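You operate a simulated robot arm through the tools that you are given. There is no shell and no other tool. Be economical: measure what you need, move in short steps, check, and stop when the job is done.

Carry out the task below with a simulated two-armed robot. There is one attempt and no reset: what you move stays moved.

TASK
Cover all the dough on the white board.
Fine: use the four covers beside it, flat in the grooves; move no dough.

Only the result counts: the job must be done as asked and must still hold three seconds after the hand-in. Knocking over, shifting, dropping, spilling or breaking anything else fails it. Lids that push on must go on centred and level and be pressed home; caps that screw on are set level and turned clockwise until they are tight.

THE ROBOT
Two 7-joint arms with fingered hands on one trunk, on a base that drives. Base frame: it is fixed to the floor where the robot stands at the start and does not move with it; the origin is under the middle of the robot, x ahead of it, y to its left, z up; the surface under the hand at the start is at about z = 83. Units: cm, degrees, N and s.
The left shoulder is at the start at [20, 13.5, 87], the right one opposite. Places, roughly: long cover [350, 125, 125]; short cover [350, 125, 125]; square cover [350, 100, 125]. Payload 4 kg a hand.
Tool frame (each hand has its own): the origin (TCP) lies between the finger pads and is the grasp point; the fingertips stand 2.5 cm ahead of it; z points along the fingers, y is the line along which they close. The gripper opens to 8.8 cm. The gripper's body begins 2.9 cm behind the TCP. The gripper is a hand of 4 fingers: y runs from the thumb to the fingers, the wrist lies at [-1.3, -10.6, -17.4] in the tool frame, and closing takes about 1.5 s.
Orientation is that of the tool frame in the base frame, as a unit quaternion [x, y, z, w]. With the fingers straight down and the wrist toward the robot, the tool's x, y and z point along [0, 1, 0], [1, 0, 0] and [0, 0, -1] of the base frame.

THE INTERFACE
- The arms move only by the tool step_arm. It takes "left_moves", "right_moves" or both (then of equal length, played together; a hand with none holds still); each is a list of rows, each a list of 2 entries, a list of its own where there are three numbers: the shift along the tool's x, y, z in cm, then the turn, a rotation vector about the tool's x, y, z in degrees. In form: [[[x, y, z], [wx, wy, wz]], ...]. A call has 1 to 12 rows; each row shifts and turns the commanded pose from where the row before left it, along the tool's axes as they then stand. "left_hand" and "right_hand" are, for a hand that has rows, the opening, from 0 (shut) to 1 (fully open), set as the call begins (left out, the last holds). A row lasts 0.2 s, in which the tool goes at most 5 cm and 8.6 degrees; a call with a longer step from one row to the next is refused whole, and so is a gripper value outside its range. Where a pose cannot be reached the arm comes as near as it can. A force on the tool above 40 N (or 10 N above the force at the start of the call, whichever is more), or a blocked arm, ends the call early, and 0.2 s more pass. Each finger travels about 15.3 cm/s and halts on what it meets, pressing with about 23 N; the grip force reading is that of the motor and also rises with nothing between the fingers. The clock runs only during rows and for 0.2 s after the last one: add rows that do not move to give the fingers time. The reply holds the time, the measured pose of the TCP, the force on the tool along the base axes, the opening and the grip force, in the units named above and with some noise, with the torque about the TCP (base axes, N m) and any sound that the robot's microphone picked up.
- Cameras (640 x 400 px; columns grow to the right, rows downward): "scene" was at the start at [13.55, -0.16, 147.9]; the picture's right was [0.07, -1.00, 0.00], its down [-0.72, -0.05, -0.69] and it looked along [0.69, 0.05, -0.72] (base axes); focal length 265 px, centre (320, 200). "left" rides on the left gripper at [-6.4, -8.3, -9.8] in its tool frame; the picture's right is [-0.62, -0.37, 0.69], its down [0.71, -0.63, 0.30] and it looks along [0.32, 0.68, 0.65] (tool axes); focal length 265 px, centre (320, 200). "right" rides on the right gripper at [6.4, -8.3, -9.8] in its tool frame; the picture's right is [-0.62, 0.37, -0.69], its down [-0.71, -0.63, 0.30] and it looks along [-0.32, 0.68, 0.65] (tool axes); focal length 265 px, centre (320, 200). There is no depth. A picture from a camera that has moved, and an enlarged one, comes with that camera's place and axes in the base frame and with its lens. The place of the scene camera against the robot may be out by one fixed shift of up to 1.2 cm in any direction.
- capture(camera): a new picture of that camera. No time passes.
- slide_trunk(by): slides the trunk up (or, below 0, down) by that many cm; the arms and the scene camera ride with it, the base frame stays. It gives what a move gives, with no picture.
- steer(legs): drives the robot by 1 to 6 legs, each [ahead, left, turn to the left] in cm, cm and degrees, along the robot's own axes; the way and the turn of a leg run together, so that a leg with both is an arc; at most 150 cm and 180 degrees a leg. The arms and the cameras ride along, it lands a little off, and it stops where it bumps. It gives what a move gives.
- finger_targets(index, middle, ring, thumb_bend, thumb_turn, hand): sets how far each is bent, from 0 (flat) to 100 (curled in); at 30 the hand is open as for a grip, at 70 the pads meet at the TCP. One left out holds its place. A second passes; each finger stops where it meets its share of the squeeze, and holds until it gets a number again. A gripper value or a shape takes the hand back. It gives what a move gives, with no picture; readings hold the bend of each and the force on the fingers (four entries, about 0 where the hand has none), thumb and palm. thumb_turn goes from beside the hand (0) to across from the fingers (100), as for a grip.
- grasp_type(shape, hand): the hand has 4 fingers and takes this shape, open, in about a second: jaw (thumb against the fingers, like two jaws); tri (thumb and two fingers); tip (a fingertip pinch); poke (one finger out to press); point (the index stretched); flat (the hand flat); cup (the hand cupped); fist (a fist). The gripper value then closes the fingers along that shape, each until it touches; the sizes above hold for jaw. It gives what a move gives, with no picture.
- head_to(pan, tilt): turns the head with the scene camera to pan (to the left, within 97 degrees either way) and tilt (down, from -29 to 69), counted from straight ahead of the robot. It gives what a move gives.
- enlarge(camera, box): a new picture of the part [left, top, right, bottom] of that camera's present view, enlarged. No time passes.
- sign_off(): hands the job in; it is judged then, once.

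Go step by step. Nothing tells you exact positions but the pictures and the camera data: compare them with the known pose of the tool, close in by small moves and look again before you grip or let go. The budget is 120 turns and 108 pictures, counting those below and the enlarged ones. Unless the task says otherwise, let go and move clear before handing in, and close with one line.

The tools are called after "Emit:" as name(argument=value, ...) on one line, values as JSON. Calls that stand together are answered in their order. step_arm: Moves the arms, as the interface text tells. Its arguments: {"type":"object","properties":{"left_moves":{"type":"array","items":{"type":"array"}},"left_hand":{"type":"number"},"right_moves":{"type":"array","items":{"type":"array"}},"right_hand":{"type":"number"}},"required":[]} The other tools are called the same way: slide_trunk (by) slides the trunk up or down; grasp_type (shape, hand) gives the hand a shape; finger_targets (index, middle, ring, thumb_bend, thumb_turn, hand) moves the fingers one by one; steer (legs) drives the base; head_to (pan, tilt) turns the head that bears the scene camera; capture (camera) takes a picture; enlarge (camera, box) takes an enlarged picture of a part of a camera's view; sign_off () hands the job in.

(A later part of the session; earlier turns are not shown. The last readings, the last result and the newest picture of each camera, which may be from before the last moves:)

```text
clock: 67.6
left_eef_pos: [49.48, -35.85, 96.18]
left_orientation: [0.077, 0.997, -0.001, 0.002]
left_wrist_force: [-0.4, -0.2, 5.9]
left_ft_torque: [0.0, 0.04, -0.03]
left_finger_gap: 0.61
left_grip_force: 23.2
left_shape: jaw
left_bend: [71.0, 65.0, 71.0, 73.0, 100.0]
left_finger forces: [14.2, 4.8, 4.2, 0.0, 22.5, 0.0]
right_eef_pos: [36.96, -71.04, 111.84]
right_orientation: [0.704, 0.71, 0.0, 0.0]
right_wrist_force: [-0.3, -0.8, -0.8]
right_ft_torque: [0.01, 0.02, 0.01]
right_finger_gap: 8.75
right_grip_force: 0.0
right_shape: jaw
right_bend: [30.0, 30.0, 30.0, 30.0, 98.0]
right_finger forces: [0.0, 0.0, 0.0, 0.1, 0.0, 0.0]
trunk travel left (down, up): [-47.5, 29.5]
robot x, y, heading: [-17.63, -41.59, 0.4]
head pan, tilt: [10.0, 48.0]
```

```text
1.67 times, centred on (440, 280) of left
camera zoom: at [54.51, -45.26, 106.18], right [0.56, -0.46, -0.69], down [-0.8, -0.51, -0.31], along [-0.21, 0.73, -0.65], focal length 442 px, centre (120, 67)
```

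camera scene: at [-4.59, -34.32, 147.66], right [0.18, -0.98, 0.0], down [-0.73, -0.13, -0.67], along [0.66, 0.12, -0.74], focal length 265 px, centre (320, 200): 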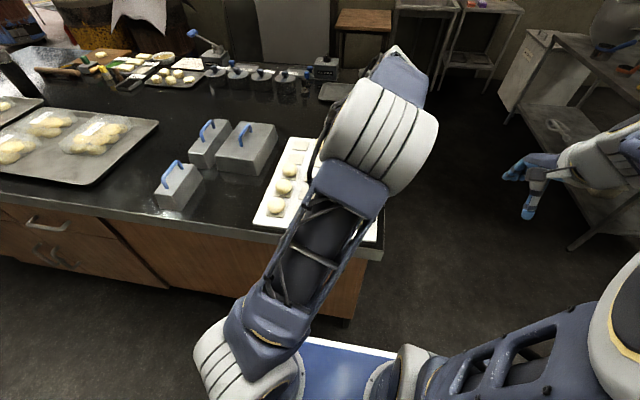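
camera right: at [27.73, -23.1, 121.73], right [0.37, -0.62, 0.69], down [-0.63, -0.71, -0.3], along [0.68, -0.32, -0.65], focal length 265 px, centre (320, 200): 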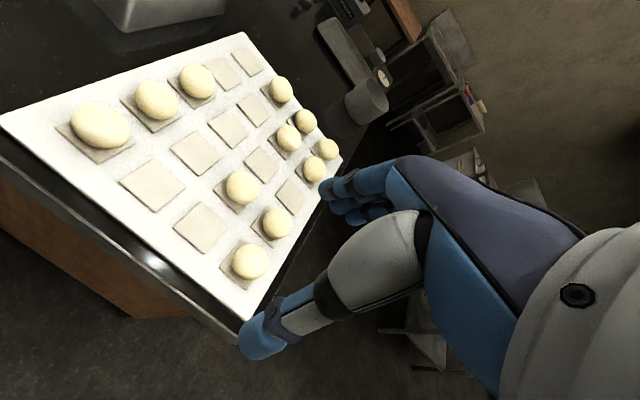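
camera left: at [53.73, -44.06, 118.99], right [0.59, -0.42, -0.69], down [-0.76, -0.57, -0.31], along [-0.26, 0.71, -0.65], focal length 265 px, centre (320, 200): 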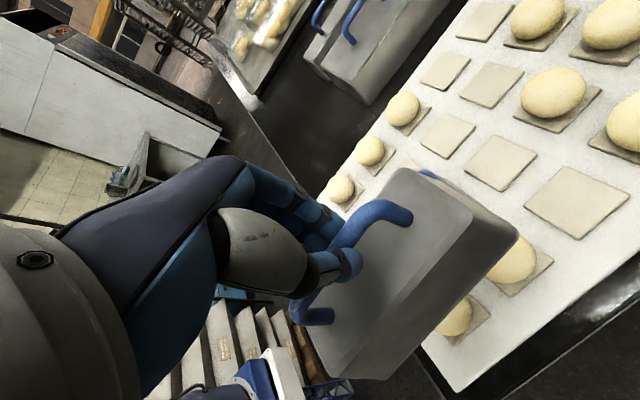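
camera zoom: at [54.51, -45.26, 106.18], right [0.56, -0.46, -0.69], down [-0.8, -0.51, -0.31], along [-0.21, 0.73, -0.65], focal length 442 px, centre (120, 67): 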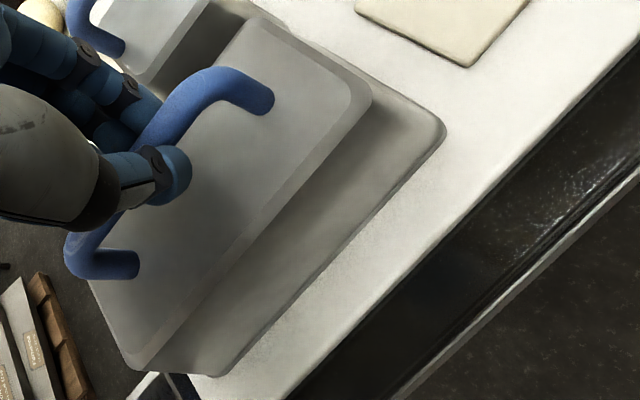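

Seated at z 96.2 with 6 N of contact. I'll release and lift clear.

Emit:
step_arm(left_moves=[[[0, 0, -0.1], [0, 0, 0]], [[0, 0, 0], [0, 0, 0]], [[0, 0, 0], [0, 0, 0]], [[0, 0, 0], [0, 0, 0]], [[0, 0, 0], [0, 0, 0]], [[0, 0, 0], [0, 0, 0]], [[0, 0, -2], [0, 0, 0]], [[0, 0, -4], [0, 0, 0]], [[0, 0, -4], [0, 0, 0]], [[0, 0, -4], [0, 0, 0]], [[0, 0, 0], [0, 0, 0]]], left_hand=1)

Emit:
capture(camera="left")

```text
clock: 70.0
left_eef_pos: [49.44, -35.69, 110.06]
left_orientation: [0.078, 0.997, -0.001, 0.002]
left_wrist_force: [0.3, -0.3, -0.3]
left_ft_torque: [-0.01, -0.03, 0.0]
left_finger_gap: 8.75
left_grip_force: 0.0
left_shape: jaw
left_bend: [30.0, 30.0, 30.0, 30.0, 98.0]
left_finger forces: [0.1, 0.1, 0.0, 0.1, 0.1, 0.0]
right_eef_pos: [36.96, -71.04, 111.93]
right_orientation: [0.705, 0.709, 0.0, 0.0]
right_wrist_force: [-1.1, 0.4, -0.5]
right_ft_torque: [-0.02, 0.0, -0.03]
right_finger_gap: 8.79
right_grip_force: 0.1
right_shape: jaw
right_bend: [30.0, 30.0, 30.0, 30.0, 98.0]
right_finger forces: [0.0, 0.0, 0.0, 0.0, 0.1, 0.0]
trunk travel left (down, up): [-47.5, 29.5]
robot x, y, heading: [-17.71, -42.25, 0.2]
head pan, tilt: [10.0, 48.0]
```

```text
58 pictures are left
camera left: at [54.49, -45.08, 120.09], right [0.56, -0.46, -0.69], down [-0.8, -0.51, -0.31], along [-0.21, 0.73, -0.65], focal length 265 px, centre (320, 200)
```

left: 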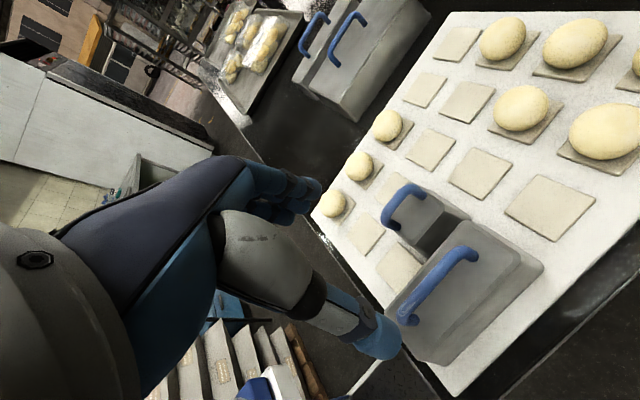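

C is placed. Next is A: I'll square the hand, drive left and slightly forward, and position above it.

Emit:
step_arm(left_moves=[[[0, 0, -3], [0, 0, -4.5]], [[0, 0, -3], [0, 0, -4.4]], [[0, 0, 0], [0, 0, 0]]])

Emit:
steer(legs=[[10, 42, 0]])

Emit:
step_arm(left_moves=[[[-3, 3.5, 1], [0, 0, 0]], [[-3, 3.5, 2], [0, 0, 0]], [[-3, 3.5, 1], [0, 0, 0]], [[-3, 3.5, 1], [0, 0, 0]], [[0, 2, 3], [0, 0, 0]], [[0, 0, 3], [0, 0, 0]], [[0, 0, 0], [0, 0, 0]]])

Emit:
capture(camera="left")

```text
clock: 70.8
left_eef_pos: [49.35, -35.79, 116.22]
left_orientation: [-0.001, 1.0, 0.0, 0.001]
left_wrist_force: [-0.2, -0.3, 0.4]
left_ft_torque: [-0.02, -0.03, 0.02]
left_finger_gap: 8.74
left_grip_force: 0.1
left_shape: jaw
left_bend: [30.0, 30.0, 30.0, 30.0, 98.0]
left_finger forces: [0.0, 0.0, 0.0, 0.1, 0.0, 0.0]
right_eef_pos: [36.89, -70.9, 111.83]
right_orientation: [0.705, 0.709, -0.001, 0.0]
right_wrist_force: [-0.4, -0.1, 0.1]
right_ft_torque: [0.01, 0.01, 0.0]
right_finger_gap: 8.75
right_grip_force: 0.0
right_shape: jaw
right_bend: [30.0, 30.0, 30.0, 30.0, 98.0]
right_finger forces: [0.0, 0.0, 0.1, 0.0, 0.1, 0.1]
trunk travel left (down, up): [-47.5, 29.5]
robot x, y, heading: [-17.6, -41.78, 0.4]
head pan, tilt: [10.0, 48.0]
```

```text
clock: 73.4
left_eef_pos: [58.94, 6.56, 116.16]
left_orientation: [0.002, 1.0, 0.0, 0.0]
left_wrist_force: [0.0, -0.2, -0.6]
left_ft_torque: [-0.01, 0.01, -0.07]
left_finger_gap: 8.74
left_grip_force: 0.1
left_shape: jaw
left_bend: [30.0, 30.0, 30.0, 30.0, 98.0]
left_finger forces: [0.1, 0.1, 0.0, 0.1, 0.0, 0.0]
right_eef_pos: [46.38, -28.51, 111.88]
right_orientation: [0.706, 0.708, -0.001, 0.001]
right_wrist_force: [0.0, -0.4, -0.8]
right_ft_torque: [-0.02, 0.0, 0.03]
right_finger_gap: 8.77
right_grip_force: 0.1
right_shape: jaw
right_bend: [30.0, 30.0, 30.0, 30.0, 98.0]
right_finger forces: [0.0, 0.0, 0.0, 0.0, 0.0, 0.1]
trunk travel left (down, up): [-47.5, 29.5]
robot x, y, heading: [-8.18, 0.67, 0.1]
head pan, tilt: [10.0, 48.0]
```

```text
refused: row 2 steps farther than a row can; nothing moved
```

```text
57 pictures are left
camera left: at [65.34, -1.87, 126.2], right [0.62, -0.37, -0.69], down [-0.72, -0.63, -0.31], along [-0.32, 0.68, -0.65], focal length 265 px, centre (320, 200)
```

left: 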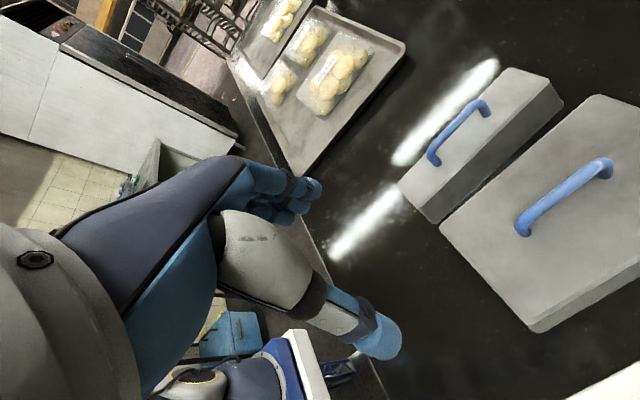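

Now I can see A and B clearly: A's handle centre is about (72.1, 22.7) and B's about (72.0, 7.7). I'll move above A in smaller steps.

Emit:
step_arm(left_moves=[[[-2.9, 3.2, 1.5], [0, 0, 0]], [[-2.9, 3.2, 1.5], [0, 0, 0]], [[-2.9, 3.2, 1.5], [0, 0, 0]], [[-2.9, 3.2, 1.5], [0, 0, 0]], [[-2.9, 3.2, 1.5], [0, 0, 0]], [[0, 0, 3], [0, 0, 0]], [[0, 0, 0], [0, 0, 0]]])

Emit:
capture(camera="left")

```text
clock: 75.0
left_eef_pos: [73.61, 22.33, 105.83]
left_orientation: [0.002, 1.0, 0.001, 0.001]
left_wrist_force: [-0.8, 0.2, -0.2]
left_ft_torque: [0.02, -0.02, 0.01]
left_finger_gap: 8.77
left_grip_force: 0.1
left_shape: jaw
left_bend: [30.0, 30.0, 30.0, 30.0, 98.0]
left_finger forces: [0.1, 0.0, 0.1, 0.0, 0.0, 0.0]
right_eef_pos: [46.34, -28.44, 111.95]
right_orientation: [0.706, 0.708, 0.0, 0.0]
right_wrist_force: [0.3, -0.5, 0.0]
right_ft_torque: [-0.02, 0.0, 0.03]
right_finger_gap: 8.74
right_grip_force: 0.1
right_shape: jaw
right_bend: [30.0, 30.0, 30.0, 30.0, 98.0]
right_finger forces: [0.1, 0.0, 0.0, 0.1, 0.0, 0.0]
trunk travel left (down, up): [-47.5, 29.5]
robot x, y, heading: [-7.97, 0.95, 0.4]
head pan, tilt: [10.0, 48.0]
```

```text
56 pictures are left
camera left: at [80.0, 14.02, 115.94], right [0.62, -0.37, -0.69], down [-0.72, -0.63, -0.31], along [-0.32, 0.68, -0.65], focal length 265 px, centre (320, 200)
```

left: 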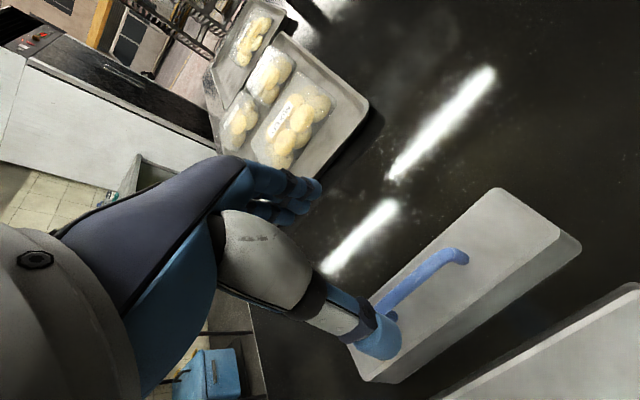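

A's handle is centred at about (72.0, 22.1). I'll descend, grip, and test-lift.

Emit:
step_arm(left_moves=[[[0, -0.2, 3], [0, 0, 0]], [[0, 0, 3], [0, 0, 0]], [[0, 0, 3], [0, 0, 0]], [[0, 0, 1.9], [0, 0, 0]], [[0, 0, 0], [0, 0, 0]]])

Emit:
step_arm(left_moves=[[[0, 0, 0], [0, 0, 0]], [[0, 0, 0], [0, 0, 0]], [[0, 0, 0], [0, 0, 0]], [[0, 0, 0], [0, 0, 0]], [[0, 0, 0], [0, 0, 0]], [[0, 0, 0], [0, 0, 0]], [[0, 0, 0], [0, 0, 0]], [[0, 0, 0], [0, 0, 0]], [[0, 0, -1], [0, 0, 0]], [[0, 0, -1], [0, 0, 0]], [[0, 0, 0], [0, 0, 0]]], left_hand=0)

Emit:
capture(camera="left")

```text
clock: 76.2
left_eef_pos: [73.55, 22.5, 94.81]
left_orientation: [0.001, 1.0, 0.0, 0.001]
left_wrist_force: [0.5, 0.4, 0.4]
left_ft_torque: [-0.01, -0.02, 0.05]
left_finger_gap: 8.78
left_grip_force: 0.1
left_shape: jaw
left_bend: [30.0, 30.0, 30.0, 30.0, 98.0]
left_finger forces: [0.1, 0.1, 0.1, 0.0, 0.1, 0.0]
right_eef_pos: [46.31, -28.46, 111.84]
right_orientation: [0.706, 0.708, 0.0, -0.001]
right_wrist_force: [0.7, -0.1, 0.5]
right_ft_torque: [-0.03, 0.02, 0.01]
right_finger_gap: 8.79
right_grip_force: 0.0
right_shape: jaw
right_bend: [30.0, 30.0, 30.0, 30.0, 98.0]
right_finger forces: [0.1, 0.1, 0.1, 0.1, 0.1, 0.0]
trunk travel left (down, up): [-47.5, 29.5]
robot x, y, heading: [-8.04, 0.77, 0.2]
head pan, tilt: [10.0, 48.0]
```

```text
clock: 78.6
left_eef_pos: [73.69, 22.42, 96.9]
left_orientation: [0.002, 1.0, 0.0, 0.001]
left_wrist_force: [-0.3, 0.0, -1.7]
left_ft_torque: [0.03, -0.04, 0.0]
left_finger_gap: 0.62
left_grip_force: 23.0
left_shape: jaw
left_bend: [71.0, 71.0, 70.0, 73.0, 100.0]
left_finger forces: [14.1, 4.4, 1.9, 0.0, 20.8, 0.1]
right_eef_pos: [46.35, -28.5, 111.97]
right_orientation: [0.705, 0.709, 0.001, 0.0]
right_wrist_force: [0.0, -0.7, 0.2]
right_ft_torque: [0.03, -0.02, -0.01]
right_finger_gap: 8.77
right_grip_force: 0.1
right_shape: jaw
right_bend: [30.0, 30.0, 30.0, 30.0, 98.0]
right_finger forces: [0.1, 0.0, 0.0, 0.0, 0.0, 0.0]
trunk travel left (down, up): [-47.5, 29.5]
robot x, y, heading: [-7.73, 0.35, 0.0]
head pan, tilt: [10.0, 48.0]
```

```text
55 pictures are left
camera left: at [79.95, 13.98, 106.94], right [0.62, -0.37, -0.69], down [-0.72, -0.63, -0.31], along [-0.32, 0.68, -0.65], focal length 265 px, centre (320, 200)
```

left: 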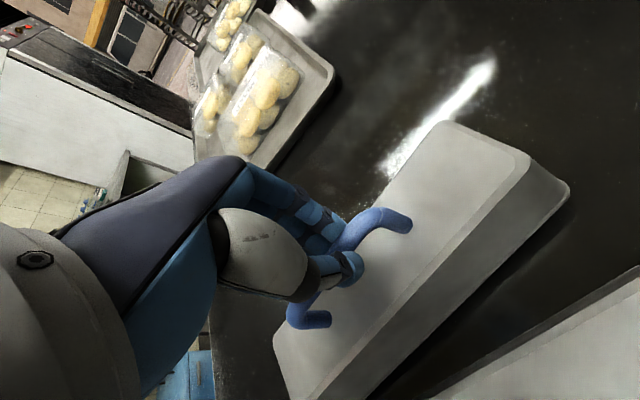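

A is held and balanced. I'll raise it, drive back and right, and move above column 1, rows 3-5.

Emit:
step_arm(left_moves=[[[0, 0, -4], [0, 0, 0]], [[0, 0, -4], [0, 0, 0]], [[0, 0, -4], [0, 0, 0]], [[0, 0, -4], [0, 0, 0]], [[0, 0, -4], [0, 0, 0]], [[0, 0, 0], [0, 0, 0]]])

Emit:
steer(legs=[[-9, -33, 0]])

Emit:
step_arm(left_moves=[[[3.5, 0, 0], [0, 0, 0]], [[3.5, 0, 0], [0, 0, 0]], [[3, 0, 2], [0, 0, 0]], [[0, 0, 3], [0, 0, 0]], [[0, 0, 3], [0, 0, 0]], [[0, 0, 0], [0, 0, 0]]])

Emit:
capture(camera="left")

```text
clock: 80.0
left_eef_pos: [73.52, 22.53, 116.82]
left_orientation: [0.001, 1.0, 0.0, 0.001]
left_wrist_force: [-0.7, -0.7, -2.0]
left_ft_torque: [-0.01, -0.02, 0.0]
left_finger_gap: 0.61
left_grip_force: 23.3
left_shape: jaw
left_bend: [71.0, 71.0, 70.0, 73.0, 100.0]
left_finger forces: [14.1, 4.4, 1.8, 0.1, 20.8, 0.0]
right_eef_pos: [46.44, -28.51, 111.8]
right_orientation: [0.706, 0.708, 0.0, 0.0]
right_wrist_force: [0.6, 0.1, 0.5]
right_ft_torque: [0.0, 0.03, 0.0]
right_finger_gap: 8.77
right_grip_force: 0.0
right_shape: jaw
right_bend: [30.0, 30.0, 30.0, 30.0, 98.0]
right_finger forces: [0.0, 0.0, 0.0, 0.1, 0.0, 0.1]
trunk travel left (down, up): [-47.5, 29.5]
robot x, y, heading: [-8.21, 0.89, 0.2]
head pan, tilt: [10.0, 48.0]
```

```text
clock: 82.3
left_eef_pos: [64.64, -10.9, 116.71]
left_orientation: [0.001, 1.0, 0.0, 0.002]
left_wrist_force: [0.1, -0.3, -1.8]
left_ft_torque: [-0.03, -0.02, 0.0]
left_finger_gap: 0.59
left_grip_force: 23.0
left_shape: jaw
left_bend: [71.0, 71.0, 70.0, 73.0, 100.0]
left_finger forces: [14.1, 4.4, 1.9, 0.0, 20.7, 0.0]
right_eef_pos: [37.5, -61.76, 111.95]
right_orientation: [0.706, 0.708, -0.001, 0.0]
right_wrist_force: [-0.4, 0.4, 0.2]
right_ft_torque: [0.0, -0.03, 0.01]
right_finger_gap: 8.75
right_grip_force: 0.1
right_shape: jaw
right_bend: [30.0, 30.0, 30.0, 30.0, 98.0]
right_finger forces: [0.0, 0.0, 0.1, 0.0, 0.0, 0.0]
trunk travel left (down, up): [-47.5, 29.5]
robot x, y, heading: [-16.58, -32.21, 0.4]
head pan, tilt: [10.0, 48.0]
```

```text
clock: 83.7
left_eef_pos: [54.98, -10.87, 108.88]
left_orientation: [0.001, 1.0, 0.001, 0.001]
left_wrist_force: [1.1, -0.2, -1.2]
left_ft_torque: [0.02, -0.03, -0.01]
left_finger_gap: 0.59
left_grip_force: 22.9
left_shape: jaw
left_bend: [71.0, 71.0, 70.0, 73.0, 100.0]
left_finger forces: [14.3, 4.1, 2.0, 0.1, 20.7, 0.0]
right_eef_pos: [37.51, -61.76, 111.85]
right_orientation: [0.706, 0.708, 0.0, 0.001]
right_wrist_force: [-1.0, -0.4, -0.3]
right_ft_torque: [0.0, 0.02, 0.0]
right_finger_gap: 8.76
right_grip_force: 0.1
right_shape: jaw
right_bend: [30.0, 30.0, 30.0, 30.0, 98.0]
right_finger forces: [0.0, 0.1, 0.0, 0.0, 0.1, 0.0]
trunk travel left (down, up): [-47.5, 29.5]
robot x, y, heading: [-16.57, -32.07, -0.1]
head pan, tilt: [10.0, 48.0]
```

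```text
54 pictures are left
camera left: at [61.23, -19.28, 118.94], right [0.62, -0.37, -0.69], down [-0.72, -0.63, -0.31], along [-0.32, 0.68, -0.65], focal length 265 px, centre (320, 200)
```

left: 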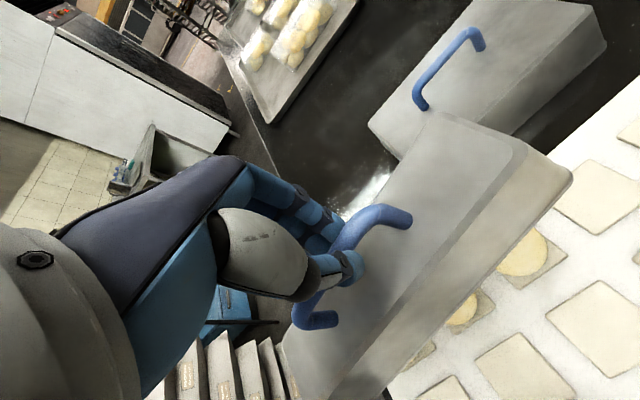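

A is yawed about +10° in the grip. I'll counter-rotate and re-measure.

Emit:
step_arm(left_moves=[[[0, 0, 0], [0, 0, 5]], [[0, 0, 1], [0, 0, 5]], [[0, 0, 2], [0, 0, 0]], [[0, 0, 0], [0, 0, 0]]])

Emit:
enlarge(camera="left", box=[240, 80, 640, 400])

```text
clock: 84.7
left_eef_pos: [54.72, -10.88, 105.75]
left_orientation: [0.089, 0.996, 0.0, 0.0]
left_wrist_force: [1.0, -0.5, -2.0]
left_ft_torque: [0.01, 0.0, -0.03]
left_finger_gap: 0.61
left_grip_force: 23.5
left_shape: jaw
left_bend: [71.0, 71.0, 70.0, 73.0, 100.0]
left_finger forces: [14.2, 4.1, 2.1, 0.0, 20.6, 0.1]
right_eef_pos: [37.55, -61.88, 111.86]
right_orientation: [0.706, 0.708, 0.0, -0.001]
right_wrist_force: [-0.6, -0.1, -0.2]
right_ft_torque: [0.04, -0.01, -0.01]
right_finger_gap: 8.77
right_grip_force: 0.0
right_shape: jaw
right_bend: [30.0, 30.0, 30.0, 30.0, 98.0]
right_finger forces: [0.0, 0.0, 0.0, 0.1, 0.0, 0.0]
trunk travel left (down, up): [-47.5, 29.5]
robot x, y, heading: [-16.77, -32.62, 0.0]
head pan, tilt: [10.0, 48.0]
```

```text
1.25 times, centred on (440, 240) of left
camera zoom: at [59.47, -20.22, 115.82], right [0.55, -0.47, -0.69], down [-0.81, -0.49, -0.31], along [-0.2, 0.73, -0.65], focal length 332 px, centre (170, 150)
```

zoom: 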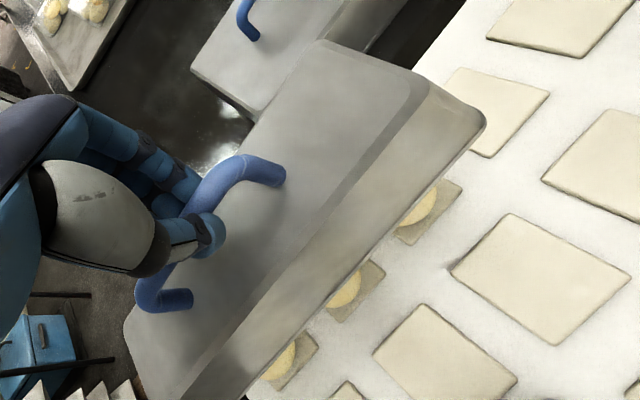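

The yaw is now square, but the far end may be tilted up slightly. I'll check with the head camera.

Emit:
head_to(pan=25, tilt=40)

Emit:
capture(camera="scene")

Emit:
enlarge(camera="left", box=[240, 150, 560, 400])

```text
clock: 85.4
left_eef_pos: [54.71, -10.83, 105.74]
left_orientation: [0.089, 0.996, 0.0, 0.001]
left_wrist_force: [-0.9, 0.4, -2.2]
left_ft_torque: [0.03, -0.05, 0.02]
left_finger_gap: 0.59
left_grip_force: 22.6
left_shape: jaw
left_bend: [71.0, 71.0, 70.0, 73.0, 100.0]
left_finger forces: [14.4, 4.0, 1.9, 0.0, 20.6, 0.0]
right_eef_pos: [37.62, -61.94, 111.92]
right_orientation: [0.706, 0.709, 0.0, 0.0]
right_wrist_force: [-0.7, 0.2, -0.5]
right_ft_torque: [0.0, 0.04, -0.01]
right_finger_gap: 8.76
right_grip_force: 0.1
right_shape: jaw
right_bend: [30.0, 30.0, 30.0, 30.0, 98.0]
right_finger forces: [0.0, 0.0, 0.0, 0.1, 0.1, 0.0]
trunk travel left (down, up): [-47.5, 29.5]
robot x, y, heading: [-16.96, -32.72, 0.3]
head pan, tilt: [25.0, 40.0]
```

```text
52 pictures are left
camera scene: at [-3.47, -29.63, 148.8], right [0.43, -0.9, 0.0], down [-0.58, -0.27, -0.77], along [0.69, 0.33, -0.64], focal length 265 px, centre (320, 200)
```

scene: 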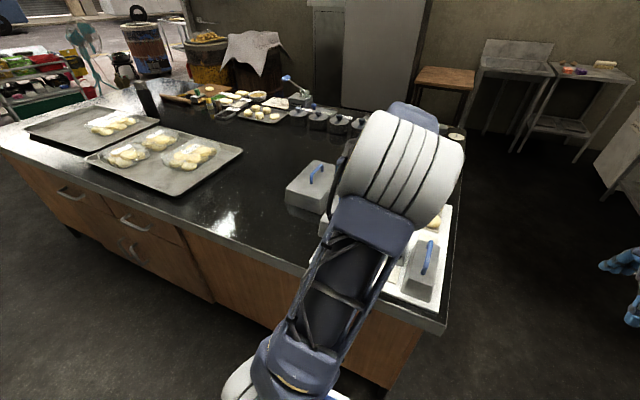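

```text
1.60 times, centred on (400, 275) of left
camera zoom: at [59.48, -20.21, 115.84], right [0.55, -0.47, -0.69], down [-0.81, -0.49, -0.31], along [-0.2, 0.73, -0.65], focal length 425 px, centre (192, 80)
```

zoom: 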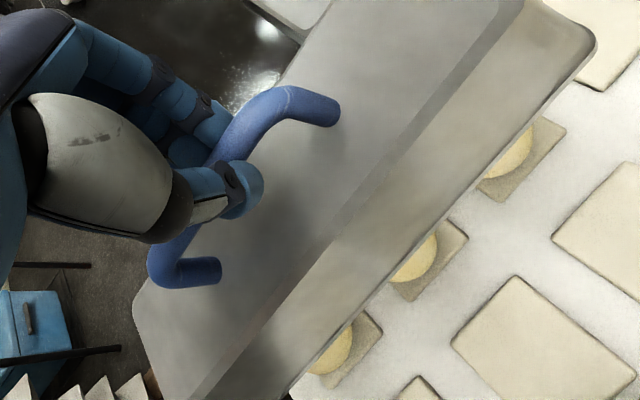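

I'll shift about 1.1 cm in −x and lower to about 2 cm above the board for a precise comparison with the pads.

Emit:
step_arm(left_moves=[[[1.1, -0.1, 0], [0, 0, 0]], [[0, 0, 2], [0, 0, 0]], [[0, 0, 2], [0, 0, 0]], [[0, 0, 2], [0, 0, 0]], [[0, 0, 1.8], [0, 0, 0]], [[0, 0, 0], [0, 0, 0]]])

Emit:
enlarge(camera="left", box=[240, 80, 640, 400])

```text
clock: 86.8
left_eef_pos: [53.7, -10.84, 98.02]
left_orientation: [0.088, 0.996, -0.001, 0.001]
left_wrist_force: [0.4, -0.4, -1.4]
left_ft_torque: [-0.03, -0.05, -0.02]
left_finger_gap: 0.61
left_grip_force: 22.9
left_shape: jaw
left_bend: [71.0, 71.0, 70.0, 73.0, 100.0]
left_finger forces: [14.4, 4.0, 2.0, 0.1, 20.6, 0.1]
right_eef_pos: [37.44, -61.89, 111.85]
right_orientation: [0.706, 0.709, 0.0, 0.0]
right_wrist_force: [0.7, -0.2, -0.3]
right_ft_torque: [0.03, 0.0, -0.01]
right_finger_gap: 8.8
right_grip_force: 0.0
right_shape: jaw
right_bend: [30.0, 30.0, 30.0, 30.0, 98.0]
right_finger forces: [0.0, 0.0, 0.0, 0.0, 0.1, 0.0]
trunk travel left (down, up): [-47.5, 29.5]
robot x, y, heading: [-17.13, -32.42, 0.2]
head pan, tilt: [25.0, 40.0]
```

```text
1.25 times, centred on (440, 240) of left
camera zoom: at [58.46, -20.27, 107.98], right [0.55, -0.47, -0.69], down [-0.81, -0.49, -0.31], along [-0.2, 0.73, -0.65], focal length 332 px, centre (170, 150)
```

zoom: 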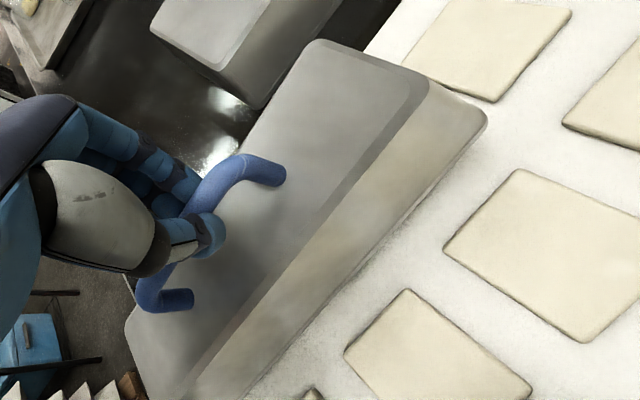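

A is aligned in yaw and close in y, so I'll nudge +0.15 in y and lower to contact. There I can judge its x position with the height known.

Emit:
step_arm(left_moves=[[[0.03, 0.15, 0.8], [0, 0, 0]], [[0, 0, 0.4], [0, 0, 0]], [[0, 0, 0.3], [0, 0, 0]], [[0, 0, 0.3], [0, 0, 0]], [[0, 0, 0], [0, 0, 0]]])

Emit:
enlarge(camera="left", box=[240, 80, 640, 400])

```text
clock: 88.0
left_eef_pos: [53.66, -10.53, 96.26]
left_orientation: [0.09, 0.996, 0.001, 0.003]
left_wrist_force: [6.2, 0.2, 9.4]
left_ft_torque: [0.05, 0.02, -0.08]
left_finger_gap: 0.62
left_grip_force: 22.6
left_shape: jaw
left_bend: [71.0, 71.0, 71.0, 74.0, 100.0]
left_finger forces: [14.6, 6.2, 4.5, 0.1, 22.5, 0.0]
right_eef_pos: [37.58, -61.8, 111.91]
right_orientation: [0.706, 0.709, 0.0, 0.0]
right_wrist_force: [-0.6, 0.1, 0.1]
right_ft_torque: [0.02, 0.0, 0.02]
right_finger_gap: 8.75
right_grip_force: 0.0
right_shape: jaw
right_bend: [30.0, 30.0, 30.0, 30.0, 98.0]
right_finger forces: [0.0, 0.1, 0.1, 0.0, 0.1, 0.1]
trunk travel left (down, up): [-47.5, 29.5]
robot x, y, heading: [-16.96, -32.52, -0.1]
head pan, tilt: [25.0, 40.0]
```

```text
1.25 times, centred on (440, 240) of left
camera zoom: at [58.41, -20.07, 106.27], right [0.55, -0.47, -0.69], down [-0.81, -0.49, -0.31], along [-0.19, 0.73, -0.65], focal length 332 px, centre (170, 150)
```

zoom: 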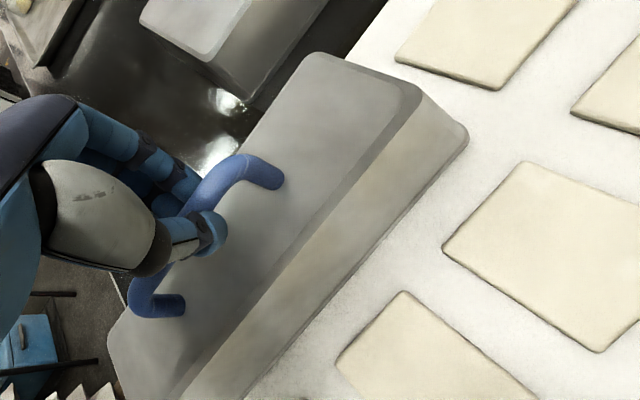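

A had been pitched and is now flat on the board, about 1 cm too near in x and 0.2 cm off in y. I'll lift slightly, correct, and reseat.

Emit:
step_arm(left_moves=[[[0, 0, -0.7], [0, 0, 0]], [[-0.5, -0.01, -0.3], [0, 0, 0]], [[-0.52, -0.01, 0], [0, 0, 0]], [[0, 0, 0.5], [0, 0, 0]], [[0, 0, 0.5], [0, 0, 0]], [[0, 0, 0], [0, 0, 0]]])

Emit:
enlarge(camera="left", box=[240, 80, 640, 400])

```text
clock: 89.4
left_eef_pos: [54.66, -10.66, 96.15]
left_orientation: [0.089, 0.996, 0.0, 0.001]
left_wrist_force: [-0.1, 0.3, 0.8]
left_ft_torque: [-0.02, 0.1, -0.01]
left_finger_gap: 0.59
left_grip_force: 22.7
left_shape: jaw
left_bend: [65.0, 71.0, 70.0, 74.0, 100.0]
left_finger forces: [14.1, 4.5, 4.2, 0.0, 21.0, 0.0]
right_eef_pos: [37.6, -61.84, 111.97]
right_orientation: [0.706, 0.709, -0.001, 0.0]
right_wrist_force: [0.6, -0.5, 0.5]
right_ft_torque: [0.03, 0.01, 0.01]
right_finger_gap: 8.78
right_grip_force: 0.0
right_shape: jaw
right_bend: [30.0, 30.0, 30.0, 30.0, 98.0]
right_finger forces: [0.0, 0.0, 0.0, 0.0, 0.0, 0.0]
trunk travel left (down, up): [-47.5, 29.5]
robot x, y, heading: [-16.8, -32.94, 0.3]
head pan, tilt: [25.0, 40.0]
```

```text
1.25 times, centred on (440, 240) of left
camera zoom: at [59.48, -20.21, 106.21], right [0.55, -0.47, -0.69], down [-0.81, -0.49, -0.31], along [-0.2, 0.73, -0.65], focal length 332 px, centre (170, 150)
```

zoom: 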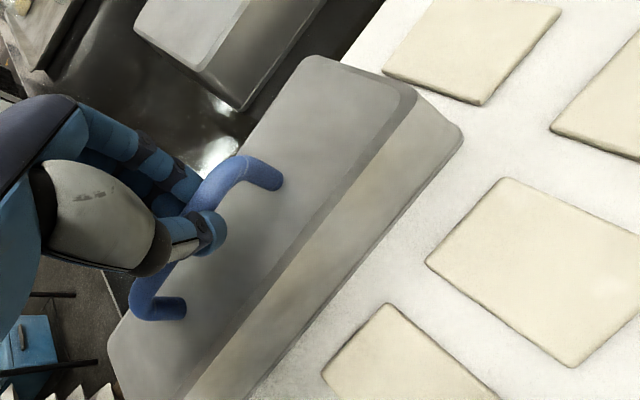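

A is centred within about 0.2 cm. I'll press slightly, release and lift off.

Emit:
step_arm(left_moves=[[[0, -0.1, 0.15], [0, 0, 0]], [[0, 0, 0], [0, 0, 0]]])

Emit:
step_arm(left_moves=[[[0, 0, 0], [0, 0, 0]], [[0, 0, 0], [0, 0, 0]], [[0, 0, 0], [0, 0, 0]], [[0, 0, 0], [0, 0, 0]], [[0, 0, 0], [0, 0, 0]], [[0, 0, 0], [0, 0, 0]], [[0, 0, -2], [0, 0, 0]], [[0, 0, -4], [0, 0, 0]], [[0, 0, -4], [0, 0, 0]], [[0, 0, -4], [0, 0, 0]], [[0, 0, 0], [0, 0, 0]]], left_hand=1)

Emit:
capture(camera="left")

```text
clock: 90.0
left_eef_pos: [54.73, -10.76, 96.12]
left_orientation: [0.089, 0.996, 0.001, 0.001]
left_wrist_force: [1.4, 3.7, 8.3]
left_ft_torque: [0.1, 0.09, -0.05]
left_finger_gap: 0.56
left_grip_force: 22.6
left_shape: jaw
left_bend: [65.0, 71.0, 71.0, 74.0, 100.0]
left_finger forces: [15.5, 6.6, 4.3, 0.0, 21.4, 0.1]
right_eef_pos: [37.51, -61.87, 111.77]
right_orientation: [0.706, 0.708, 0.0, 0.001]
right_wrist_force: [0.8, -0.1, -0.3]
right_ft_torque: [0.02, -0.06, 0.02]
right_finger_gap: 8.77
right_grip_force: 0.0
right_shape: jaw
right_bend: [30.0, 30.0, 30.0, 30.0, 98.0]
right_finger forces: [0.1, 0.0, 0.1, 0.0, 0.0, 0.0]
trunk travel left (down, up): [-47.5, 29.5]
robot x, y, heading: [-16.66, -32.69, 0.2]
head pan, tilt: [25.0, 40.0]
```

```text
clock: 92.4
left_eef_pos: [54.53, -10.91, 109.96]
left_orientation: [0.089, 0.996, 0.0, 0.001]
left_wrist_force: [-0.3, -0.6, 0.1]
left_ft_torque: [0.0, -0.02, -0.04]
left_finger_gap: 8.75
left_grip_force: 0.0
left_shape: jaw
left_bend: [30.0, 30.0, 30.0, 30.0, 98.0]
left_finger forces: [0.1, 0.0, 0.0, 0.1, 0.0, 0.0]
right_eef_pos: [37.54, -61.91, 111.9]
right_orientation: [0.706, 0.708, -0.001, 0.0]
right_wrist_force: [-0.8, 0.8, 0.2]
right_ft_torque: [-0.01, 0.02, -0.01]
right_finger_gap: 8.76
right_grip_force: 0.0
right_shape: jaw
right_bend: [30.0, 30.0, 30.0, 30.0, 98.0]
right_finger forces: [0.0, 0.0, 0.0, 0.0, 0.0, 0.1]
trunk travel left (down, up): [-47.5, 29.5]
robot x, y, heading: [-16.74, -32.39, 0.3]
head pan, tilt: [25.0, 40.0]
```

```text
47 pictures are left
camera left: at [59.36, -20.39, 120.01], right [0.55, -0.47, -0.69], down [-0.81, -0.49, -0.31], along [-0.2, 0.73, -0.65], focal length 265 px, centre (320, 200)
```

left: 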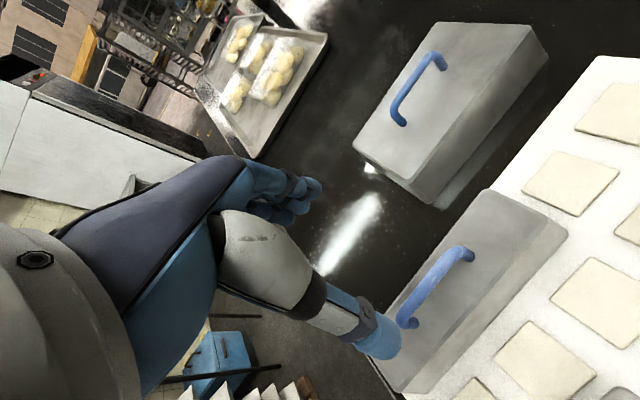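

A sits neatly on column 1. Now B: I'll square the hand, drive over, and go above its handle.

Emit:
step_arm(left_moves=[[[0, 0, -3], [0, 0, -5.1]], [[0, 0, -3], [0, 0, -5.1]], [[0, 0, 0], [0, 0, 0]]])

Emit:
steer(legs=[[9, 24, 0]])

Emit:
step_arm(left_moves=[[[-2.4, -1.4, 2.5], [0, 0, 0]], [[-2.4, -1.4, 2.5], [0, 0, 0]], [[-2.4, -1.4, 2.5], [0, 0, 0]], [[-2.4, -1.4, 2.5], [0, 0, 0]], [[0, 0, 0], [0, 0, 0]]])

Emit:
capture(camera="left")

```text
clock: 93.2
left_eef_pos: [54.53, -10.84, 116.04]
left_orientation: [-0.001, 1.0, 0.0, 0.0]
left_wrist_force: [-0.1, 0.1, -0.1]
left_ft_torque: [-0.05, -0.01, -0.01]
left_finger_gap: 8.77
left_grip_force: 0.0
left_shape: jaw
left_bend: [30.0, 30.0, 30.0, 30.0, 98.0]
left_finger forces: [0.0, 0.0, 0.0, 0.0, 0.1, 0.1]
right_eef_pos: [37.6, -61.86, 112.03]
right_orientation: [0.706, 0.708, 0.0, -0.001]
right_wrist_force: [0.6, 0.2, -0.6]
right_ft_torque: [0.03, -0.03, 0.02]
right_finger_gap: 8.77
right_grip_force: 0.1
right_shape: jaw
right_bend: [30.0, 30.0, 30.0, 30.0, 98.0]
right_finger forces: [0.1, 0.0, 0.1, 0.0, 0.0, 0.1]
trunk travel left (down, up): [-47.5, 29.5]
robot x, y, heading: [-16.48, -32.43, 0.2]
head pan, tilt: [25.0, 40.0]
```

```text
clock: 95.1
left_eef_pos: [63.53, 12.91, 116.07]
left_orientation: [-0.001, 1.0, 0.0, 0.001]
left_wrist_force: [0.0, -0.2, 0.6]
left_ft_torque: [0.01, 0.0, -0.01]
left_finger_gap: 8.78
left_grip_force: 0.2
left_shape: jaw
left_bend: [30.0, 30.0, 30.0, 30.0, 98.0]
left_finger forces: [0.1, 0.1, 0.0, 0.0, 0.0, 0.0]
right_eef_pos: [46.65, -38.04, 111.85]
right_orientation: [0.705, 0.709, 0.0, 0.0]
right_wrist_force: [0.3, 0.7, -0.3]
right_ft_torque: [-0.02, 0.0, 0.01]
right_finger_gap: 8.77
right_grip_force: 0.1
right_shape: jaw
right_bend: [30.0, 30.0, 30.0, 30.0, 98.0]
right_finger forces: [0.0, 0.0, 0.0, 0.1, 0.1, 0.0]
trunk travel left (down, up): [-47.5, 29.5]
robot x, y, heading: [-7.98, -8.78, 0.6]
head pan, tilt: [25.0, 40.0]
```

```text
clock: 96.3
left_eef_pos: [72.99, 7.25, 106.14]
left_orientation: [-0.002, 1.0, 0.0, 0.001]
left_wrist_force: [0.3, -0.2, -0.1]
left_ft_torque: [-0.03, -0.01, 0.01]
left_finger_gap: 8.76
left_grip_force: 0.1
left_shape: jaw
left_bend: [30.0, 30.0, 30.0, 30.0, 98.0]
left_finger forces: [0.0, 0.1, 0.1, 0.0, 0.0, 0.0]
right_eef_pos: [46.61, -38.16, 112.0]
right_orientation: [0.705, 0.709, -0.001, 0.0]
right_wrist_force: [0.1, 0.4, 0.5]
right_ft_torque: [0.0, 0.0, 0.03]
right_finger_gap: 8.75
right_grip_force: 0.1
right_shape: jaw
right_bend: [30.0, 30.0, 30.0, 30.0, 98.0]
right_finger forces: [0.1, 0.0, 0.1, 0.1, 0.1, 0.1]
trunk travel left (down, up): [-47.5, 29.5]
robot x, y, heading: [-7.59, -9.25, 0.5]
head pan, tilt: [25.0, 40.0]
```

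```text
46 pictures are left
camera left: at [79.39, -1.06, 116.05], right [0.62, -0.37, -0.69], down [-0.71, -0.63, -0.31], along [-0.32, 0.68, -0.65], focal length 265 px, centre (320, 200)
```

left: 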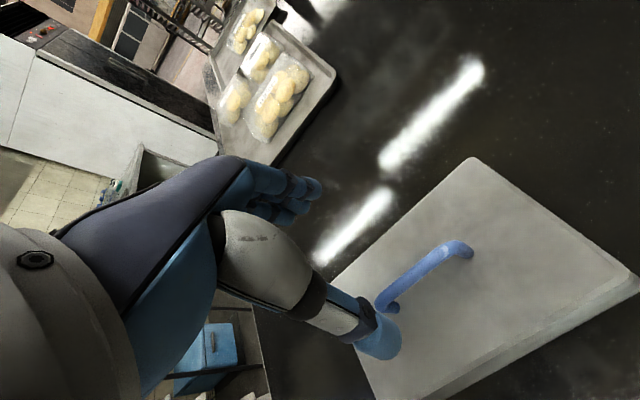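

B's handle is centred at about (71.8, 7.7). I'll descend, grip, and lift slightly.

Emit:
step_arm(left_moves=[[[0.3, 0.3, 3], [0, 0, 0]], [[0, 0, 3], [0, 0, 0]], [[0, 0, 3], [0, 0, 0]], [[0, 0, 2.2], [0, 0, 0]], [[0, 0, 0], [0, 0, 0]]])

Emit:
step_arm(left_moves=[[[0, 0, 0], [0, 0, 0]], [[0, 0, 0], [0, 0, 0]], [[0, 0, 0], [0, 0, 0]], [[0, 0, 0], [0, 0, 0]], [[0, 0, 0], [0, 0, 0]], [[0, 0, 0], [0, 0, 0]], [[0, 0, 0], [0, 0, 0]], [[0, 0, 0], [0, 0, 0]], [[0, 0, -1], [0, 0, 0]], [[0, 0, -1], [0, 0, 0]], [[0, 0, 0], [0, 0, 0]]], left_hand=0)

Emit:
capture(camera="left")

```text
clock: 97.5
left_eef_pos: [72.87, 7.43, 94.69]
left_orientation: [-0.001, 1.0, 0.001, 0.002]
left_wrist_force: [0.8, 0.0, -0.3]
left_ft_torque: [0.0, 0.04, 0.01]
left_finger_gap: 8.75
left_grip_force: 0.0
left_shape: jaw
left_bend: [30.0, 30.0, 30.0, 30.0, 98.0]
left_finger forces: [0.0, 0.0, 0.0, 0.0, 0.0, 0.0]
right_eef_pos: [46.58, -38.29, 111.99]
right_orientation: [0.706, 0.708, 0.0, 0.0]
right_wrist_force: [-0.3, -0.1, 0.0]
right_ft_torque: [-0.01, 0.0, 0.0]
right_finger_gap: 8.77
right_grip_force: 0.0
right_shape: jaw
right_bend: [30.0, 30.0, 30.0, 30.0, 98.0]
right_finger forces: [0.0, 0.0, 0.0, 0.1, 0.1, 0.0]
trunk travel left (down, up): [-47.5, 29.5]
robot x, y, heading: [-7.74, -9.0, 0.5]
head pan, tilt: [25.0, 40.0]
```

```text
clock: 99.9
left_eef_pos: [72.79, 7.48, 96.77]
left_orientation: [-0.001, 1.0, 0.0, 0.001]
left_wrist_force: [-0.7, -0.5, -2.8]
left_ft_torque: [-0.01, 0.02, -0.02]
left_finger_gap: 0.6
left_grip_force: 23.4
left_shape: jaw
left_bend: [72.0, 64.0, 67.0, 72.0, 100.0]
left_finger forces: [13.2, 4.7, 2.3, 0.0, 20.7, 0.0]
right_eef_pos: [46.7, -38.03, 111.87]
right_orientation: [0.705, 0.709, 0.0, 0.001]
right_wrist_force: [0.6, 0.0, -0.9]
right_ft_torque: [0.03, 0.0, 0.01]
right_finger_gap: 8.76
right_grip_force: 0.1
right_shape: jaw
right_bend: [30.0, 30.0, 30.0, 30.0, 98.0]
right_finger forces: [0.0, 0.0, 0.0, 0.0, 0.0, 0.1]
trunk travel left (down, up): [-47.5, 29.5]
robot x, y, heading: [-7.98, -9.03, 0.5]
head pan, tilt: [25.0, 40.0]
```

```text
45 pictures are left
camera left: at [79.23, -0.91, 106.73], right [0.62, -0.37, -0.69], down [-0.71, -0.63, -0.31], along [-0.32, 0.68, -0.65], focal length 265 px, centre (320, 200)
```

left: 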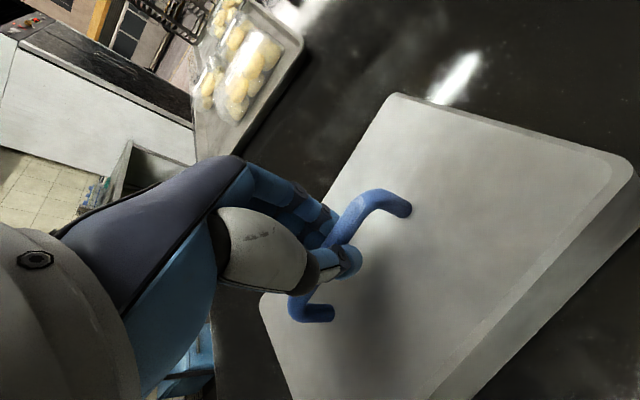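

B lifts fine. I'll raise it and turn it 90° in the air.

Emit:
step_arm(left_moves=[[[0, 0, -4], [0, 0, 0]], [[0, 0, -4], [0, 0, 0]], [[0, 0, -4], [0, 0, 0]], [[0, 0, -4], [0, 0, 0]], [[0, 0, -4], [0, 0, 0]], [[0, 0, 0], [0, 0, 0]]])

Emit:
step_arm(left_moves=[[[0, 0, 0], [0, 0, 4]], [[0, 0, 0], [0, 0, 7]], [[0, 0, 0], [0, 0, 8]], [[0, 0, 0], [0, 0, 8]], [[0, 0, 0], [0, 0, 8]], [[0, 0, 0], [0, 0, 8]], [[0, 0, 0], [0, 0, 8]], [[0, 0, 0], [0, 0, 8]], [[0, 0, 0], [0, 0, 8]], [[0, 0, 0], [0, 0, 8]], [[0, 0, 0], [0, 0, 8]], [[0, 0, 0], [0, 0, 7]]])

Emit:
steer(legs=[[0, -35, 0]])

Emit:
capture(camera="left")

```text
clock: 101.3
left_eef_pos: [72.77, 7.6, 116.94]
left_orientation: [-0.002, 1.0, 0.001, 0.0]
left_wrist_force: [0.2, 0.6, -3.2]
left_ft_torque: [0.03, -0.02, -0.02]
left_finger_gap: 0.61
left_grip_force: 22.6
left_shape: jaw
left_bend: [72.0, 64.0, 68.0, 72.0, 100.0]
left_finger forces: [13.0, 4.7, 2.4, 0.0, 20.6, 0.1]
right_eef_pos: [46.65, -38.09, 111.9]
right_orientation: [0.705, 0.709, 0.0, 0.0]
right_wrist_force: [-0.5, -0.4, -0.4]
right_ft_torque: [0.02, 0.01, -0.02]
right_finger_gap: 8.78
right_grip_force: 0.0
right_shape: jaw
right_bend: [30.0, 30.0, 30.0, 30.0, 98.0]
right_finger forces: [0.0, 0.0, 0.0, 0.1, 0.0, 0.0]
trunk travel left (down, up): [-47.5, 29.5]
robot x, y, heading: [-7.45, -8.79, 0.4]
head pan, tilt: [25.0, 40.0]
```

```text
clock: 103.9
left_eef_pos: [72.83, 7.42, 116.7]
left_orientation: [0.707, 0.707, 0.001, 0.001]
left_wrist_force: [0.0, -0.6, -3.7]
left_ft_torque: [0.02, -0.04, 0.02]
left_finger_gap: 0.56
left_grip_force: 22.5
left_shape: jaw
left_bend: [72.0, 65.0, 70.0, 72.0, 100.0]
left_finger forces: [13.1, 4.4, 2.2, 0.0, 20.3, 0.0]
right_eef_pos: [46.62, -38.12, 111.88]
right_orientation: [0.706, 0.709, 0.0, 0.001]
right_wrist_force: [0.0, 0.9, 0.3]
right_ft_torque: [-0.01, -0.03, -0.02]
right_finger_gap: 8.75
right_grip_force: 0.0
right_shape: jaw
right_bend: [30.0, 30.0, 30.0, 30.0, 98.0]
right_finger forces: [0.0, 0.0, 0.0, 0.0, 0.0, 0.0]
trunk travel left (down, up): [-47.5, 29.5]
robot x, y, heading: [-7.52, -9.11, 0.4]
head pan, tilt: [25.0, 40.0]
```

```text
clock: 106.2
left_eef_pos: [72.95, -27.95, 116.78]
left_orientation: [0.706, 0.708, 0.0, 0.0]
left_wrist_force: [-0.4, -0.2, -3.1]
left_ft_torque: [-0.01, 0.03, 0.04]
left_finger_gap: 0.56
left_grip_force: 22.9
left_shape: jaw
left_bend: [72.0, 65.0, 70.0, 72.0, 100.0]
left_finger forces: [12.8, 4.5, 2.4, 0.0, 20.3, 0.0]
right_eef_pos: [46.83, -73.78, 111.91]
right_orientation: [0.705, 0.709, 0.0, 0.0]
right_wrist_force: [0.0, -0.1, 0.4]
right_ft_torque: [-0.01, 0.03, 0.02]
right_finger_gap: 8.75
right_grip_force: 0.1
right_shape: jaw
right_bend: [30.0, 30.0, 30.0, 30.0, 98.0]
right_finger forces: [0.0, 0.0, 0.0, 0.0, 0.0, 0.0]
trunk travel left (down, up): [-47.5, 29.5]
robot x, y, heading: [-7.63, -44.24, 0.6]
head pan, tilt: [25.0, 40.0]
```

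```text
44 pictures are left
camera left: at [64.7, -34.47, 126.78], right [-0.37, -0.62, -0.69], down [-0.63, 0.71, -0.31], along [0.68, 0.33, -0.65], focal length 265 px, centre (320, 200)
```

left: 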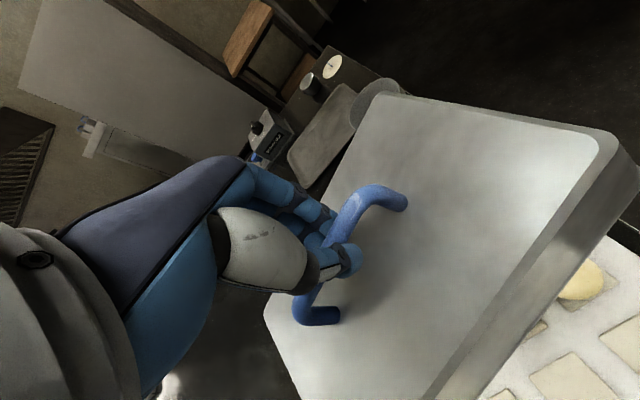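

B is about 14° off in yaw. I'll counter-rotate, lower some, and measure.

Emit:
step_arm(left_moves=[[[0, 0, 0], [0, 0, 7]], [[0, 0, 0], [0, 0, 6.5]], [[0, 0, 3], [0, 0, 0]], [[0, 0, 3], [0, 0, 0]], [[0, 0, 3], [0, 0, 0]], [[0, 0, 0], [0, 0, 0]]])

Emit:
capture(camera="left")

Emit:
head_to(pan=15, tilt=45)

Emit:
capture(camera="scene")

```text
clock: 107.5
left_eef_pos: [73.16, -27.86, 107.62]
left_orientation: [0.784, 0.621, 0.001, 0.001]
left_wrist_force: [-0.1, 1.1, -3.3]
left_ft_torque: [0.03, 0.02, 0.0]
left_finger_gap: 0.59
left_grip_force: 22.7
left_shape: jaw
left_bend: [72.0, 65.0, 70.0, 72.0, 100.0]
left_finger forces: [12.9, 4.3, 2.4, 0.1, 20.3, 0.0]
right_eef_pos: [46.84, -73.58, 111.89]
right_orientation: [0.704, 0.71, 0.0, 0.0]
right_wrist_force: [-1.2, 0.0, 0.0]
right_ft_torque: [-0.02, 0.02, -0.02]
right_finger_gap: 8.76
right_grip_force: 0.0
right_shape: jaw
right_bend: [30.0, 30.0, 30.0, 30.0, 98.0]
right_finger forces: [0.1, 0.0, 0.1, 0.0, 0.1, 0.1]
trunk travel left (down, up): [-47.5, 29.5]
robot x, y, heading: [-7.19, -44.0, 0.2]
head pan, tilt: [25.0, 40.0]
```

```text
43 pictures are left
camera left: at [63.51, -32.34, 117.67], right [-0.5, -0.52, -0.69], down [-0.45, 0.84, -0.31], along [0.74, 0.16, -0.65], focal length 265 px, centre (320, 200)
```

left: 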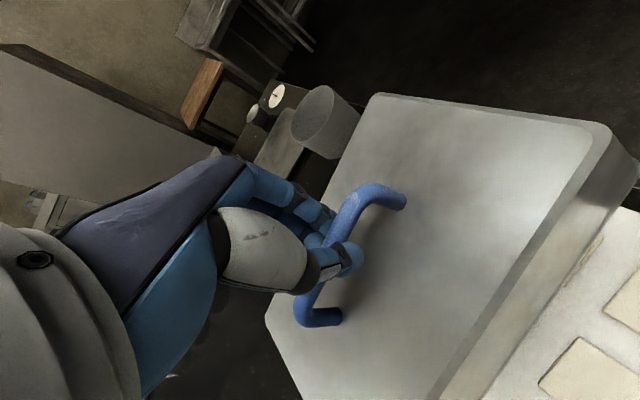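

```text
clock: 108.3
left_eef_pos: [73.21, -27.95, 107.8]
left_orientation: [0.784, 0.62, 0.001, 0.001]
left_wrist_force: [0.2, 0.2, -3.3]
left_ft_torque: [-0.03, -0.02, 0.0]
left_finger_gap: 0.59
left_grip_force: 22.9
left_shape: jaw
left_bend: [72.0, 65.0, 70.0, 72.0, 100.0]
left_finger forces: [13.0, 4.3, 2.4, 0.1, 20.1, 0.0]
right_eef_pos: [46.9, -73.64, 111.91]
right_orientation: [0.705, 0.709, 0.0, 0.001]
right_wrist_force: [-1.0, -0.1, 0.0]
right_ft_torque: [-0.03, 0.03, 0.0]
right_finger_gap: 8.77
right_grip_force: 0.1
right_shape: jaw
right_bend: [30.0, 30.0, 30.0, 30.0, 98.0]
right_finger forces: [0.0, 0.0, 0.1, 0.0, 0.1, 0.0]
trunk travel left (down, up): [-47.5, 29.5]
robot x, y, heading: [-7.74, -44.71, 0.4]
head pan, tilt: [15.0, 45.0]
```

```text
42 pictures are left
camera scene: at [5.93, -43.0, 148.08], right [0.27, -0.96, 0.0], down [-0.68, -0.19, -0.71], along [0.68, 0.19, -0.71], focal length 265 px, centre (320, 200)
```

scene: 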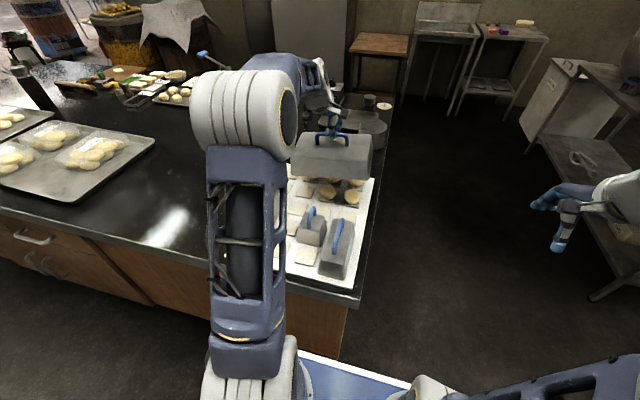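

The head camera now sees B over the far rows. I'll zoom in on both views to measure.

Emit:
enlarge(camera="left", box=[400, 120, 640, 400])

Emit:
enlarge(camera="scene", box=[265, 110, 405, 295])

```text
1.43 times, centred on (520, 260) of left
camera zoom: at [63.51, -32.34, 117.71], right [-0.5, -0.52, -0.69], down [-0.45, 0.84, -0.31], along [0.74, 0.16, -0.65], focal length 379 px, centre (34, 114)
```

zoom: 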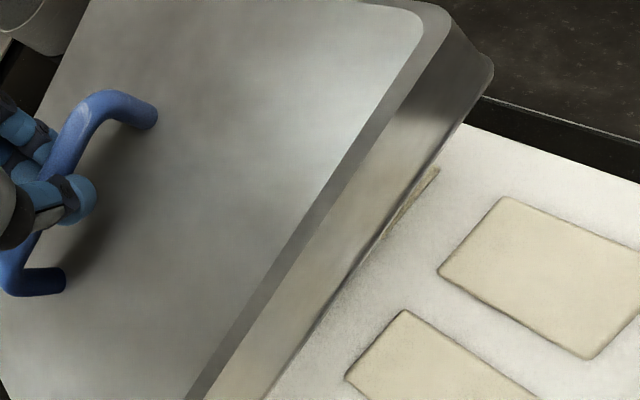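

```text
2.16 times, centred on (335, 202) of scene
camera zoom: at [5.93, -43.0, 148.08], right [0.27, -0.96, 0.0], down [-0.68, -0.19, -0.71], along [0.68, 0.19, -0.71], focal length 574 px, centre (288, 195)
```

zoom: 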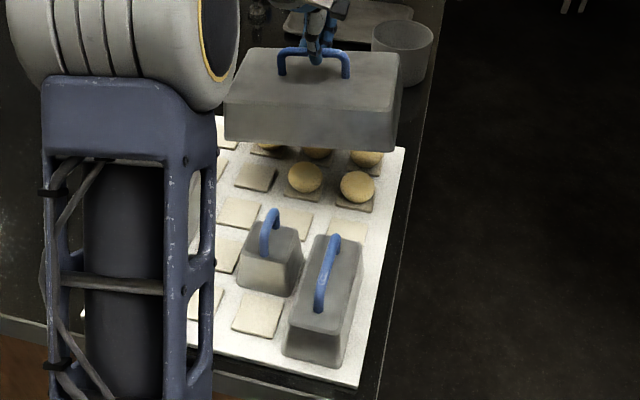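

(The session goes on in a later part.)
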